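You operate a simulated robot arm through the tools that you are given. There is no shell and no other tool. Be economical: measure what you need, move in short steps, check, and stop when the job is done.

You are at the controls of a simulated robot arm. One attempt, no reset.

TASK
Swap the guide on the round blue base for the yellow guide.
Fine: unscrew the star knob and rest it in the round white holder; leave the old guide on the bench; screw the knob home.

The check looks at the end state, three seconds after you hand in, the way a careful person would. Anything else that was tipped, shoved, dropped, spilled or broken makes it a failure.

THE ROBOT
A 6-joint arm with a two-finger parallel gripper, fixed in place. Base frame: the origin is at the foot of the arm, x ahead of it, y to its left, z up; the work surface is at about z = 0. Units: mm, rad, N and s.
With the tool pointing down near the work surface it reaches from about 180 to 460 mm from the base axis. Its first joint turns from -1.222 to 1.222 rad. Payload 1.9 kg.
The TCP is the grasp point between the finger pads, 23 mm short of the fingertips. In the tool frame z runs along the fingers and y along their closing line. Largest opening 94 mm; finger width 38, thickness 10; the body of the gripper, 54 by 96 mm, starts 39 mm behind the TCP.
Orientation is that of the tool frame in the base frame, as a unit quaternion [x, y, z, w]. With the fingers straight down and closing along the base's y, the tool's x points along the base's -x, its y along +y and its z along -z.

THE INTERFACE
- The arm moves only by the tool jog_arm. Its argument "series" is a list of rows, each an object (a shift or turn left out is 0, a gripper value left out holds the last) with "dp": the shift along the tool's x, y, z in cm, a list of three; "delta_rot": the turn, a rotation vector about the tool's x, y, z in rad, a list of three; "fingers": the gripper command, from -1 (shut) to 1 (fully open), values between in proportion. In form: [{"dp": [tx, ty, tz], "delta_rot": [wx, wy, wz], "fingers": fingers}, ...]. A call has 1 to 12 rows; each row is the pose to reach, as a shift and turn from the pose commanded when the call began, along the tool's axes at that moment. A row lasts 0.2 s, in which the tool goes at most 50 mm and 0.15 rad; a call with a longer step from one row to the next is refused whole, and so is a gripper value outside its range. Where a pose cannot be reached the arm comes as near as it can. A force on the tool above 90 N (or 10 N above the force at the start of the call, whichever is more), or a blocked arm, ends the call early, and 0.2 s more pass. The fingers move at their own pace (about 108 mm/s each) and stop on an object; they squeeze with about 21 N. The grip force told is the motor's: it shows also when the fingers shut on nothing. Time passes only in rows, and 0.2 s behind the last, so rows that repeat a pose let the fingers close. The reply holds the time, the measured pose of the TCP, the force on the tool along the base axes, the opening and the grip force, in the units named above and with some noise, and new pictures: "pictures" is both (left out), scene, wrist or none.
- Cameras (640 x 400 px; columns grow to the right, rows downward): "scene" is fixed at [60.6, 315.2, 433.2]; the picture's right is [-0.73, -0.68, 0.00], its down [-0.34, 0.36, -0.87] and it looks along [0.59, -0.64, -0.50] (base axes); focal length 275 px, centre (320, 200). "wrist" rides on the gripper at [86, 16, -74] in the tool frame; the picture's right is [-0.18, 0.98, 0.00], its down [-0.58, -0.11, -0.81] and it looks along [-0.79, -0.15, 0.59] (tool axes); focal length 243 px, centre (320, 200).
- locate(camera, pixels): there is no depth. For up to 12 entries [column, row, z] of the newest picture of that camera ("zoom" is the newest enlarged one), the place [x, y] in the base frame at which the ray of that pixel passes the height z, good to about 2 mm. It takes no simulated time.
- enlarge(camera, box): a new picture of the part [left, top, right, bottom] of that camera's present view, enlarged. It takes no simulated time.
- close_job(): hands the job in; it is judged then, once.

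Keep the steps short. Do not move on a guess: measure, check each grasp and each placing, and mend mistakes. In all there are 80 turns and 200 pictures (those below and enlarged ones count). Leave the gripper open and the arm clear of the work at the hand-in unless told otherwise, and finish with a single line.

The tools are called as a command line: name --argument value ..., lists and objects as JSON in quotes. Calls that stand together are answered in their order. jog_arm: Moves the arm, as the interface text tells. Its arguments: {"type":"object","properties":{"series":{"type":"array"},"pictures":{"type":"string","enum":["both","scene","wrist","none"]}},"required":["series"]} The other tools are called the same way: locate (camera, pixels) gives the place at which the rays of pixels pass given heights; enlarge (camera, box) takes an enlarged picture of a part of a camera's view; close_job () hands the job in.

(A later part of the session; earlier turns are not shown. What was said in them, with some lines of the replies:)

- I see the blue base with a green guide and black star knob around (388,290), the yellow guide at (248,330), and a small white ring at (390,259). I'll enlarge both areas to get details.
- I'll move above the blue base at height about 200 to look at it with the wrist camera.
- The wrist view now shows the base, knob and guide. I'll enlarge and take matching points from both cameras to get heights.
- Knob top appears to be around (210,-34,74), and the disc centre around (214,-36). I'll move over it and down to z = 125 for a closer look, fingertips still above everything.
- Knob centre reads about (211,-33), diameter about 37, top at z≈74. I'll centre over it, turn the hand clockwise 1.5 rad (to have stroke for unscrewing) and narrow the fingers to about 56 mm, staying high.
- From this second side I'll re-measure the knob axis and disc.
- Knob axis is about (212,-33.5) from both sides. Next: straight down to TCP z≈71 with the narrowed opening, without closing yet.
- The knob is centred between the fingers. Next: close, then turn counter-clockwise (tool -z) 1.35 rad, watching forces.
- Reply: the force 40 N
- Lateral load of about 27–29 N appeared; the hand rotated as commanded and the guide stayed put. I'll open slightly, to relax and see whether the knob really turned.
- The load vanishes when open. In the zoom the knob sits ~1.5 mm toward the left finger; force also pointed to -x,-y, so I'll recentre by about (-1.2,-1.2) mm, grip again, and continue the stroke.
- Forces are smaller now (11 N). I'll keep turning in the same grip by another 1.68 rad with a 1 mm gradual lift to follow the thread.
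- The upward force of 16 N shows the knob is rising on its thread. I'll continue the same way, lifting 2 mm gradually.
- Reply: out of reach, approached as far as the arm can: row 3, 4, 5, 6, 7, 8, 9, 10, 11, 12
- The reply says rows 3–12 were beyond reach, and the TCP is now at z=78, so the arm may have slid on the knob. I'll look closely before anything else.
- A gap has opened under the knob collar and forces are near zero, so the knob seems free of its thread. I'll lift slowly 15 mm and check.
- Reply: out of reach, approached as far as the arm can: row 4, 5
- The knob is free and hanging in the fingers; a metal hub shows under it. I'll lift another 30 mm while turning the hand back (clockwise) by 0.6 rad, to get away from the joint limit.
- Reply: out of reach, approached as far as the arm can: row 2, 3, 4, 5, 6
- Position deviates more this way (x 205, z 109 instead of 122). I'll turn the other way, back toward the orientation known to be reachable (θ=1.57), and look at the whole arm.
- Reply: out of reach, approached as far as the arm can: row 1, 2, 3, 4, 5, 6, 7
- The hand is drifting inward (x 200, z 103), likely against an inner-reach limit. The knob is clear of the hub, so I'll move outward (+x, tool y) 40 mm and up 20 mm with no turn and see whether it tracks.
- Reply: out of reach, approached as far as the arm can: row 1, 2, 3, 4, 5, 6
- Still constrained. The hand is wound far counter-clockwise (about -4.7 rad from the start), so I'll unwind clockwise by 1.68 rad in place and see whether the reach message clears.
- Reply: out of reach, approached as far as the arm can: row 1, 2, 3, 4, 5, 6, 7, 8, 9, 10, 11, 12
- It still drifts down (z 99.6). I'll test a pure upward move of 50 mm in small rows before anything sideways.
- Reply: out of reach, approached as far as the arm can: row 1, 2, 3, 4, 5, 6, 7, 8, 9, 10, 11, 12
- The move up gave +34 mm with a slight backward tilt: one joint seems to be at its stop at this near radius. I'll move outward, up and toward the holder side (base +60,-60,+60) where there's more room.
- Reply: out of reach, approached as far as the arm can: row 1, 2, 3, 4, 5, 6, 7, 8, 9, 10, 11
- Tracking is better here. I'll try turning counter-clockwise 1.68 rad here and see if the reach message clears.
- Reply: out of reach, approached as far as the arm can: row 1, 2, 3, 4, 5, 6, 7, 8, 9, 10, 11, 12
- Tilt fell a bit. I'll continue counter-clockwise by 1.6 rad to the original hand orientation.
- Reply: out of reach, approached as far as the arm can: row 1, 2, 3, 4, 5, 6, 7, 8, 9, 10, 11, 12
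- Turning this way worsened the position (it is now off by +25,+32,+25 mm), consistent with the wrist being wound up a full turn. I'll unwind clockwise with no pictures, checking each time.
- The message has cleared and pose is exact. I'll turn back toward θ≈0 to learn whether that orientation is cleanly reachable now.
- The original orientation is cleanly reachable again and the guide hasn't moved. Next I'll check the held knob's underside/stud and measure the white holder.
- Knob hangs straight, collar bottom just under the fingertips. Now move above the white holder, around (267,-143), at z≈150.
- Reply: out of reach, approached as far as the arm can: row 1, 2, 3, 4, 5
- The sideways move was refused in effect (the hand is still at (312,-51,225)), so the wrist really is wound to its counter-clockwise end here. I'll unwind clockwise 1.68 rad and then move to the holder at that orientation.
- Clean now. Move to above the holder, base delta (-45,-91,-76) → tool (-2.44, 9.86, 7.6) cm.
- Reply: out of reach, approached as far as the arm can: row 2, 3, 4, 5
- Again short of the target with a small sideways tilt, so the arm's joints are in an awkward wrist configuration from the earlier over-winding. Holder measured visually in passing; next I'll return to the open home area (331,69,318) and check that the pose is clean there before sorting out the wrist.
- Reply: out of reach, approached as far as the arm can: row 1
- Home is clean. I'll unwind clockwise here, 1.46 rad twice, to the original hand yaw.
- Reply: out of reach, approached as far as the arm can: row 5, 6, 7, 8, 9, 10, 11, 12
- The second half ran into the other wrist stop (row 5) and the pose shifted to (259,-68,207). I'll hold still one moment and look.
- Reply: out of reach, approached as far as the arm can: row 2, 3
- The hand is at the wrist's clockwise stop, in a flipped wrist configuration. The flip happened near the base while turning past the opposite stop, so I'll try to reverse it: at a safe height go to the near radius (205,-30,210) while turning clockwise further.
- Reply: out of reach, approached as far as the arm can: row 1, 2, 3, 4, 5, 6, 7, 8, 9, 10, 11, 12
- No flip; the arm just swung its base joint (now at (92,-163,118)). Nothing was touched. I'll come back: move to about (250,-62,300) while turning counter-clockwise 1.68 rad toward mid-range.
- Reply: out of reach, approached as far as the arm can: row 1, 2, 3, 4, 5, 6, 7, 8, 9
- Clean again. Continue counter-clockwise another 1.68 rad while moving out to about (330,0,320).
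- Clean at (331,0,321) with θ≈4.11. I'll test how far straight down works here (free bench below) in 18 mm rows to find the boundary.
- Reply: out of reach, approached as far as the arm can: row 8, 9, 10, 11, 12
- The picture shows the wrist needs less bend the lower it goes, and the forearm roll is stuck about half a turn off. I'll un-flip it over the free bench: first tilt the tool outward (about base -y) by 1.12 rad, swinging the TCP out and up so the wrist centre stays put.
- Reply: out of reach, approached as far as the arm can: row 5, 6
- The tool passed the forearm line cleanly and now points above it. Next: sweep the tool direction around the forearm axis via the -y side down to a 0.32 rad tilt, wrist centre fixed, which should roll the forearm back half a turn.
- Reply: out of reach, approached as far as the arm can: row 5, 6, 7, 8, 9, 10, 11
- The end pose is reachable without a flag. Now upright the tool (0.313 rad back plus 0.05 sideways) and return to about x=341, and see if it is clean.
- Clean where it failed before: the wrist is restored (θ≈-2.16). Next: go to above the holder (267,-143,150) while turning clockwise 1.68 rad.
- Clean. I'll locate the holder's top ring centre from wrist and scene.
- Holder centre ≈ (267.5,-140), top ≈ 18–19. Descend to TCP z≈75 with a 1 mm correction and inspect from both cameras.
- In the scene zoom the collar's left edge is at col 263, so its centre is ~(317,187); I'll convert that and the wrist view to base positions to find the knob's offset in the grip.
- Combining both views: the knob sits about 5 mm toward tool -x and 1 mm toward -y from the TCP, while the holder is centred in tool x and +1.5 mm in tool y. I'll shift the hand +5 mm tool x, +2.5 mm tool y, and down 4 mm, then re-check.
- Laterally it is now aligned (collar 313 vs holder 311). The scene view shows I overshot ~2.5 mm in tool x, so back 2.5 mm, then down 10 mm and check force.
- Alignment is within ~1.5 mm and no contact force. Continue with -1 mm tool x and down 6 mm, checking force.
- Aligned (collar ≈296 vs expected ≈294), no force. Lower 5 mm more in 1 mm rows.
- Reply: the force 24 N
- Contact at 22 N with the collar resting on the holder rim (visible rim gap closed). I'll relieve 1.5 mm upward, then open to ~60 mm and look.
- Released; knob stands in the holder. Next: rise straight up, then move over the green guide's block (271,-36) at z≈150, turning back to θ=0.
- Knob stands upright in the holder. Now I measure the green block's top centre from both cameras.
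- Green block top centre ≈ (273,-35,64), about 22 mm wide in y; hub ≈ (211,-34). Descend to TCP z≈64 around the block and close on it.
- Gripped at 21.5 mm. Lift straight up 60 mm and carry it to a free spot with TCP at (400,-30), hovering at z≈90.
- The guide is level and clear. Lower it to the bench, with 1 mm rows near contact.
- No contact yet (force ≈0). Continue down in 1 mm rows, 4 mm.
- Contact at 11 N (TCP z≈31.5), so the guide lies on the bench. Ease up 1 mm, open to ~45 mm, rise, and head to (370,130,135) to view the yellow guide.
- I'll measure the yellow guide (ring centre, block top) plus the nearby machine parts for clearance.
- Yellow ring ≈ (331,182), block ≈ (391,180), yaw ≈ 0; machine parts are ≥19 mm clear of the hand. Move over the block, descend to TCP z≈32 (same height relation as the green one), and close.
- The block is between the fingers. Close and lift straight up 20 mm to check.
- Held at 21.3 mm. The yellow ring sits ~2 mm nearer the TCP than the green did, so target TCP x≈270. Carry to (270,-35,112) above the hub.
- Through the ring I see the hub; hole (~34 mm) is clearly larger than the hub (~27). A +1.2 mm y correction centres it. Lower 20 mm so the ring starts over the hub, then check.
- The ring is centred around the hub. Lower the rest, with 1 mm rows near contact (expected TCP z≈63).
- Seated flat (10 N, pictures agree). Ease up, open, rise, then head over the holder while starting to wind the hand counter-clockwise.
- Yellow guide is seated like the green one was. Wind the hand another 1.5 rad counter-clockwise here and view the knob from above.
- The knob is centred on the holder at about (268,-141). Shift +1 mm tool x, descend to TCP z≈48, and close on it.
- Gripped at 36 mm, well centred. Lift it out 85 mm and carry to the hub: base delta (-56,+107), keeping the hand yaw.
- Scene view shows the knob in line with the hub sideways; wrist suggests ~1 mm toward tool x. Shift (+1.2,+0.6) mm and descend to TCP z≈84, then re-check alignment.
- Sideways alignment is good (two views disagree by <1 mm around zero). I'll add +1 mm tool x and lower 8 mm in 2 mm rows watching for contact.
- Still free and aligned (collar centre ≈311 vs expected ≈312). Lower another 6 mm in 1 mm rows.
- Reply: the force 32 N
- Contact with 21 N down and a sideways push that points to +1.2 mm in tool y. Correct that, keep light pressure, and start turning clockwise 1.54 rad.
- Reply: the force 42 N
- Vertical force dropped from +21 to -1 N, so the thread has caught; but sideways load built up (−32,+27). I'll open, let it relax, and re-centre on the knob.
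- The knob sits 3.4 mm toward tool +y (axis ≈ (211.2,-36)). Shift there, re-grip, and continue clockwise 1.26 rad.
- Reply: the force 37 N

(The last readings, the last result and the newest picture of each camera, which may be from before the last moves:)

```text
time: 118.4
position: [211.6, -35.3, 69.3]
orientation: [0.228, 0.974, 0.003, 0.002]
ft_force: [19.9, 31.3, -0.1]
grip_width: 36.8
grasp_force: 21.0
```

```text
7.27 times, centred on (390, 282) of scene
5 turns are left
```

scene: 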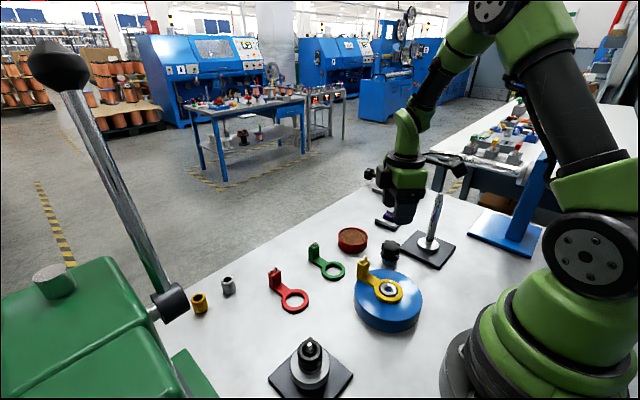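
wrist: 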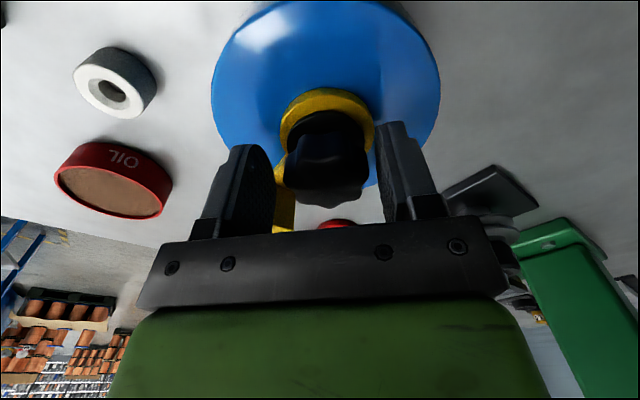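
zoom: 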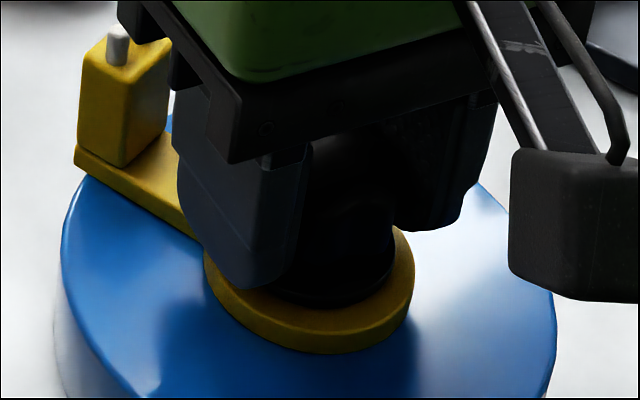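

Five turns left, so I'll batch: continue clockwise 1.54 rad, then open and wind back 1.4, then re-grip and turn clockwise 1.4 again, then look.

jog_arm --series '[{"dp": [0, 0, 0.05], "delta_rot": [0, 0, 0.14]}, {"dp": [0, 0, 0.05], "delta_rot": [0, 0, 0.28]}, {"dp": [0, 0, 0.1], "delta_rot": [0, 0, 0.42]}, {"dp": [0, 0, 0.1], "delta_rot": [0, 0, 0.56]}, {"dp": [0, 0, 0.1], "delta_rot": [0, 0, 0.7]}, {"dp": [0, 0, 0.1], "delta_rot": [0, 0, 0.84]}, {"dp": [0, 0, 0.1], "delta_rot": [0, 0, 0.98]}, {"dp": [0, 0, 0.15], "delta_rot": [0, 0, 1.12]}, {"dp": [0, 0, 0.15], "delta_rot": [0, 0, 1.26]}, {"dp": [0, 0, 0.15], "delta_rot": [0, 0, 1.4]}, {"dp": [0, 0, 0.15], "delta_rot": [0, 0, 1.54]}]' --pictures "none"

jog_arm --series '[{"fingers": 0.2}, {"fingers": 0.2}, {"delta_rot": [0, 0, -0.14]}, {"delta_rot": [0, 0, -0.28]}, {"delta_rot": [0, 0, -0.42]}, {"delta_rot": [0, 0, -0.56]}, {"delta_rot": [0, 0, -0.7]}, {"delta_rot": [0, 0, -0.84]}, {"delta_rot": [0, 0, -0.98]}, {"delta_rot": [0, 0, -1.12]}, {"delta_rot": [0, 0, -1.26]}, {"delta_rot": [0, 0, -1.4]}]' --pictures "wrist"

jog_arm --series '[{"fingers": -1}, {"fingers": -1}, {"delta_rot": [0, 0, 0.14]}, {"delta_rot": [0, 0, 0.28]}, {"delta_rot": [0, 0, 0.42]}, {"delta_rot": [0, 0, 0.56]}, {"delta_rot": [0, 0, 0.7]}, {"delta_rot": [0, 0, 0.84]}, {"delta_rot": [0, 0, 0.98]}, {"delta_rot": [0, 0, 1.12]}, {"delta_rot": [0, 0, 1.26]}, {"delta_rot": [0, 0, 1.4]}]' --pictures "none"

enlarge --camera "scene" --box '[365, 255, 415, 310]'

```text
time: 120.8
position: [212.1, -35.6, 67.7]
orientation: [0.842, 0.539, 0.003, -0.001]
ft_force: [24.8, -19.7, 7.7]
grip_width: 36.8
grasp_force: 21.0
```

```text
time: 123.4
position: [210.4, -35.1, 67.8]
orientation: [0.295, 0.956, 0.002, -0.002]
ft_force: [-0.2, -0.5, 0.0]
grip_width: 56.4
grasp_force: 0.1
```

wrist: 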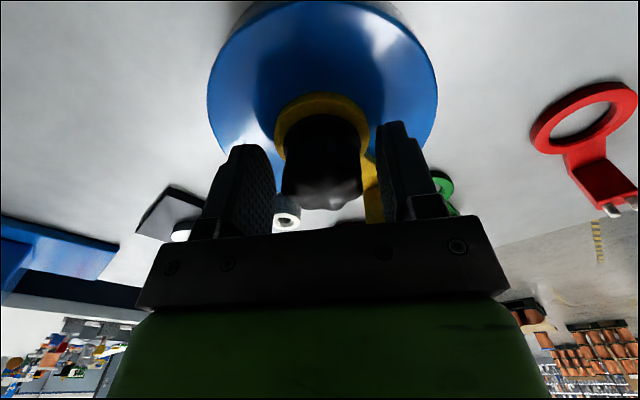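

```text
time: 126.0
position: [209.9, -35.1, 67.8]
orientation: [0.842, 0.54, 0.002, -0.002]
ft_force: [18.2, -1.1, 2.4]
grip_width: 36.2
grasp_force: 20.8
```

```text
7.27 times, centred on (390, 282) of scene
4 turns are left
```

zoom: 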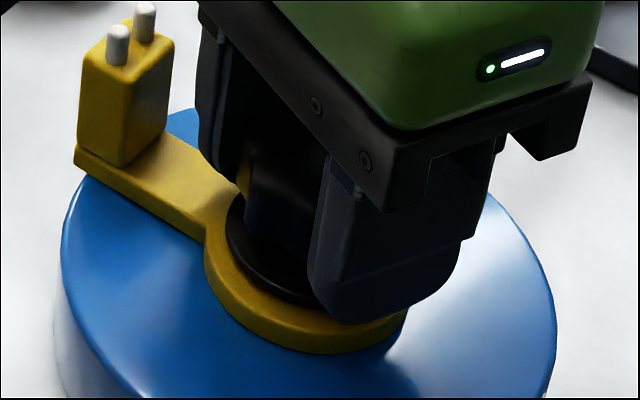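

The collar now lies on the ring. I'll do more clockwise turning in one batch to be sure it is home: finish this stroke, wind back, re-grip, and turn another 2.4 rad, reading forces.

jog_arm --series '[{"delta_rot": [0, 0, 0.14]}, {"delta_rot": [0, 0, 0.28]}, {"delta_rot": [0, 0, 0.42]}, {"delta_rot": [0, 0, 0.56]}, {"delta_rot": [0, 0, 0.7]}]' --pictures "none"

jog_arm --series '[{"fingers": 0.2}, {"fingers": 0.2}, {"delta_rot": [0, 0, -0.14]}, {"delta_rot": [0, 0, -0.28]}, {"delta_rot": [0, 0, -0.42]}, {"delta_rot": [0, 0, -0.56]}, {"delta_rot": [0, 0, -0.7]}, {"delta_rot": [0, 0, -0.84]}, {"delta_rot": [0, 0, -0.98]}, {"delta_rot": [0, 0, -1.12]}, {"delta_rot": [0, 0, -1.26]}, {"delta_rot": [0, 0, -1.4]}]' --pictures "none"

jog_arm --series '[{"delta_rot": [0, 0, -0.14]}, {"delta_rot": [0, 0, -0.28]}, {"delta_rot": [0, 0, -0.42]}, {"delta_rot": [0, 0, -0.56]}, {"delta_rot": [0, 0, -0.7]}, {"delta_rot": [0, 0, -0.84]}, {"delta_rot": [0, 0, -0.98]}, {"delta_rot": [0, 0, -1.12]}, {"delta_rot": [0, 0, -1.12], "fingers": -1}, {"delta_rot": [0, 0, -1.12], "fingers": -1}]' --pictures "wrist"

jog_arm --series '[{"delta_rot": [0, 0, 0.14]}, {"delta_rot": [0, 0, 0.28]}, {"delta_rot": [0, 0, 0.42]}, {"delta_rot": [0, 0, 0.56]}, {"delta_rot": [0, 0, 0.7]}, {"delta_rot": [0, 0, 0.84]}, {"delta_rot": [0, 0, 0.98]}, {"delta_rot": [0, 0, 1.12]}, {"delta_rot": [0, 0, 1.26]}, {"delta_rot": [0, 0, 1.4]}]' --pictures "none"

jog_arm --series '[{"delta_rot": [0, 0, 0.14]}, {"delta_rot": [0, 0, 0.28]}, {"delta_rot": [0, 0, 0.42]}, {"delta_rot": [0, 0, 0.56]}, {"delta_rot": [0, 0, 0.7]}, {"delta_rot": [0, 0, 0.84]}, {"delta_rot": [0, 0, 0.98]}]' --pictures "wrist"

enlarge --camera "wrist" --box '[220, 60, 420, 230]'

enlarge --camera "scene" --box '[365, 255, 415, 310]'

```text
time: 127.2
position: [210.2, -36.5, 67.4]
orientation: [0.976, 0.218, 0.0, -0.004]
ft_force: [15.2, -10.8, 1.3]
grip_width: 36.8
grasp_force: 20.8
```

```text
time: 129.8
position: [209.6, -35.7, 70.2]
orientation: [0.604, 0.797, 0.002, -0.003]
ft_force: [1.0, 0.7, -0.7]
grip_width: 56.4
grasp_force: 0.0
```

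```text
time: 132.0
position: [208.9, -35.4, 68.0]
orientation: [0.089, 0.996, 0.002, 0.0]
ft_force: [-0.2, -11.8, 1.6]
grip_width: 36.0
grasp_force: 21.1
```

wrist: 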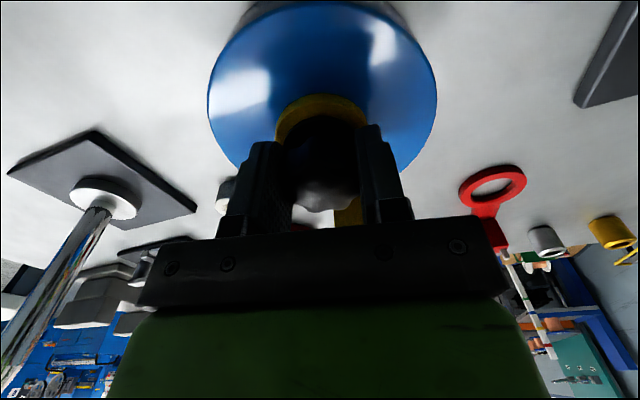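

```text
time: 134.2
position: [213.2, -34.9, 67.2]
orientation: [0.71, 0.704, 0.004, 0.0]
ft_force: [29.1, 12.5, 1.3]
grip_width: 36.7
grasp_force: 21.2
```

```text
time: 135.8
position: [211.6, -35.1, 68.3]
orientation: [0.958, 0.287, 0.002, -0.002]
ft_force: [21.7, -13.9, -4.6]
grip_width: 36.7
grasp_force: 20.8
```

wrist: 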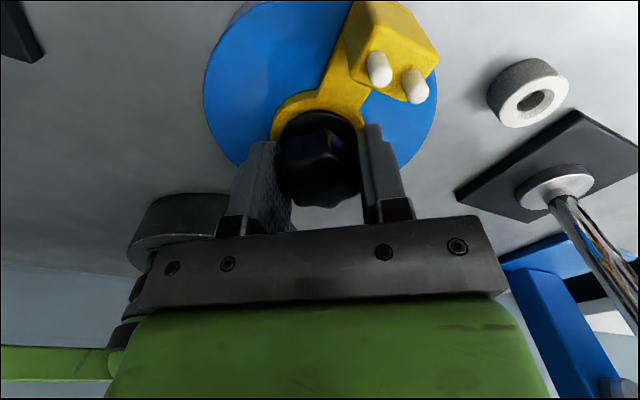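

```text
2.35 times, centred on (320, 145) of wrist
```

zoom: 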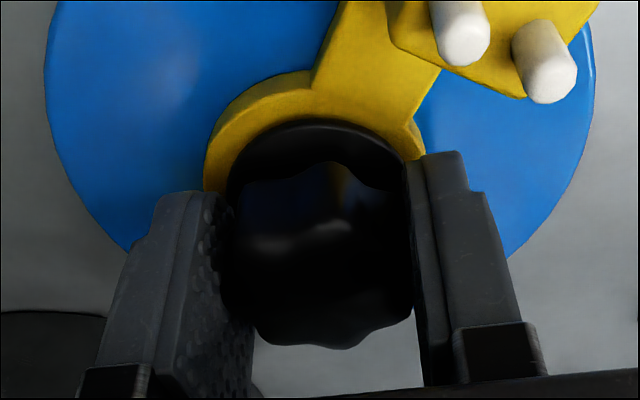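

```text
7.27 times, centred on (390, 282) of scene
3 turns are left
```

zoom: 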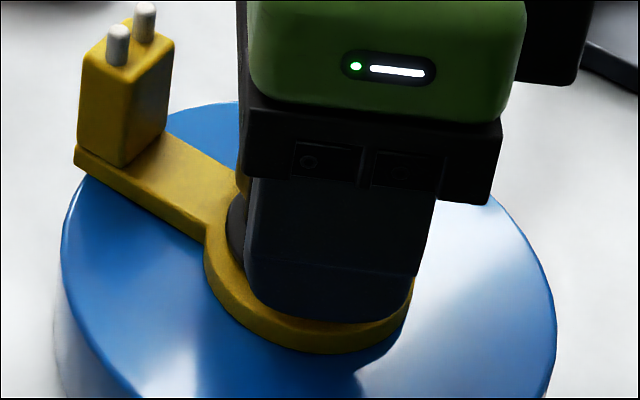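

The collar lies flat on the yellow ring and turning meets steady resistance. In one batch: another re-grip and clockwise stroke for tightness, then open, rise clear, and look.

jog_arm --series '[{"fingers": 0.2}, {"fingers": 0.2}, {"delta_rot": [0, 0, -0.14]}, {"delta_rot": [0, 0, -0.28]}, {"delta_rot": [0, 0, -0.42]}, {"delta_rot": [0, 0, -0.56]}, {"delta_rot": [0, 0, -0.7]}, {"delta_rot": [0, 0, -0.84]}, {"delta_rot": [0, 0, -0.98]}, {"delta_rot": [0, 0, -1.12]}, {"delta_rot": [0, 0, -1.26]}, {"delta_rot": [0, 0, -1.4]}]' --pictures "none"

jog_arm --series '[{"fingers": -1}, {"fingers": -1}, {"delta_rot": [0, 0, 0.14]}, {"delta_rot": [0, 0, 0.28]}, {"delta_rot": [0, 0, 0.42]}, {"delta_rot": [0, 0, 0.56]}, {"delta_rot": [0, 0, 0.7]}, {"delta_rot": [0, 0, 0.84]}, {"delta_rot": [0, 0, 0.98]}, {"delta_rot": [0, 0, 1.12]}, {"delta_rot": [0, 0, 1.26]}, {"delta_rot": [0, 0, 1.4]}]' --pictures "wrist"

jog_arm --series '[{"fingers": 0.2}, {"fingers": 0.2}, {"fingers": 0.2}, {"dp": [0, 0, -2]}, {"dp": [0, 0, -5]}, {"dp": [0, 0, -9]}, {"dp": [0, 0, -13]}, {"dp": [0, 0, -13], "fingers": 1}]' --pictures "both"

enlarge --camera "scene" --box '[350, 240, 430, 330]'

enlarge --camera "wrist" --box '[210, 0, 430, 150]'

```text
time: 138.4
position: [210.1, -34.4, 68.3]
orientation: [0.546, 0.838, 0.003, -0.003]
ft_force: [0.5, -0.1, -0.4]
grip_width: 56.4
grasp_force: 0.1
```

```text
time: 141.0
position: [212.3, -35.5, 68.1]
orientation: [0.958, 0.287, 0.002, -0.002]
ft_force: [21.0, -13.2, 1.9]
grip_width: 36.8
grasp_force: 20.6
```

wrist: 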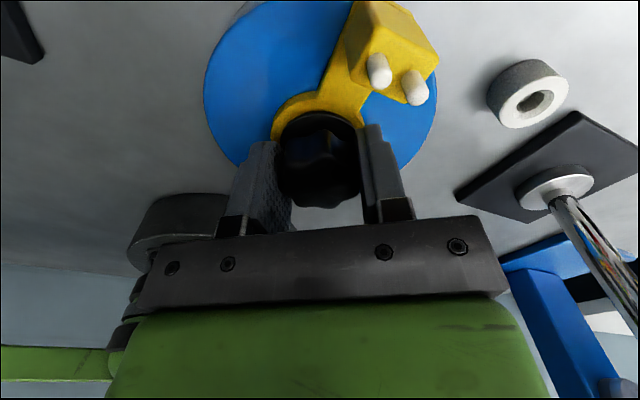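

```text
time: 142.8
position: [210.8, -35.0, 197.4]
orientation: [0.958, 0.288, 0.001, -0.001]
ft_force: [-0.2, -0.4, 0.3]
grip_width: 94.1
grasp_force: 0.0
out of reach, approached as far as the arm can: row 4
```

scene: 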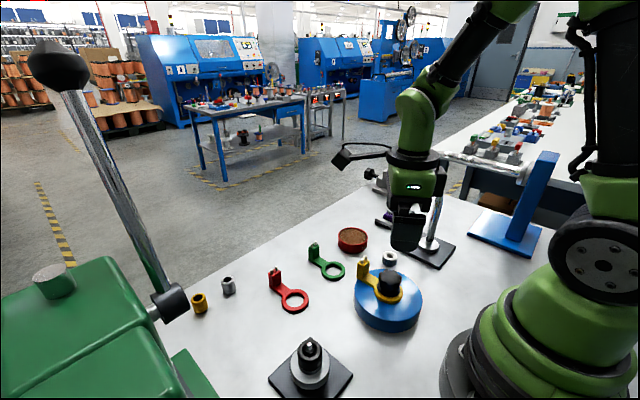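
wrist: 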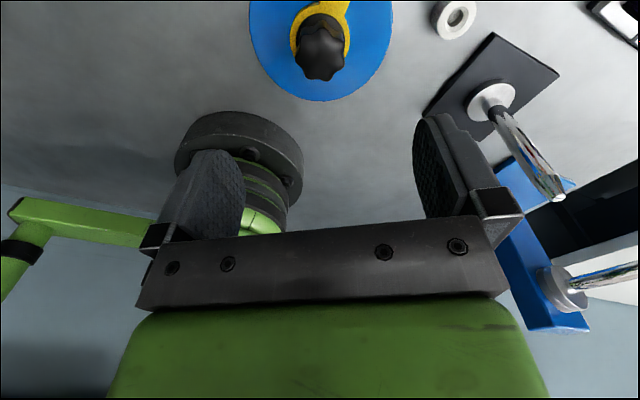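

```text
4.44 times, centred on (390, 285) of scene
```

zoom: 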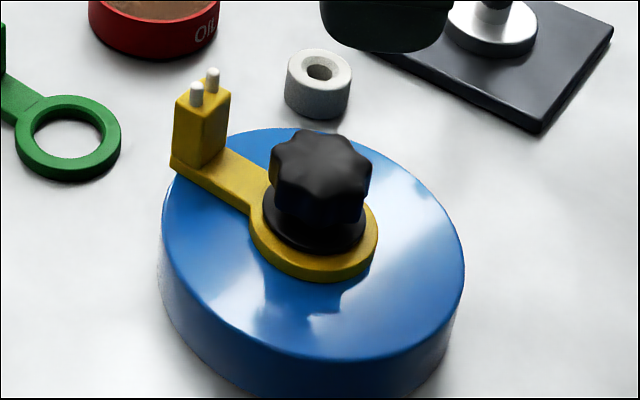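

```text
2.67 times, centred on (320, 75) of wrist
2 turns are left
```

zoom: 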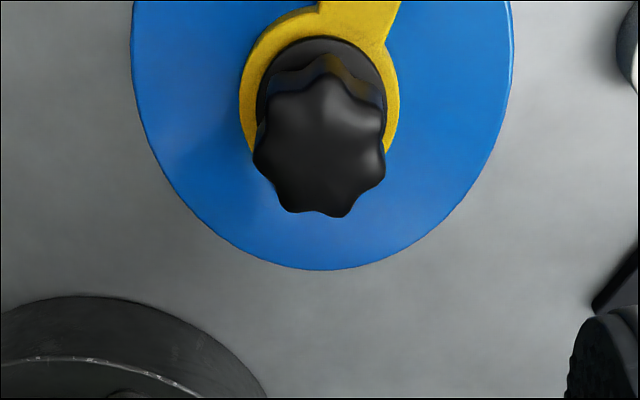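

The knob's collar lies flush on the seated yellow guide, as in the original picture. The green guide is on the bench, the holder is upright, and the gripper is open and 130 mm above the work. I'm handing in.

close_job

```text
The job is handed in.
```

The yellow guide now sits on the blue base with the star knob screwed down on it, and the green guide lies on the bench; I judged the knob home from pictures and turning resistance, not a torque reading.
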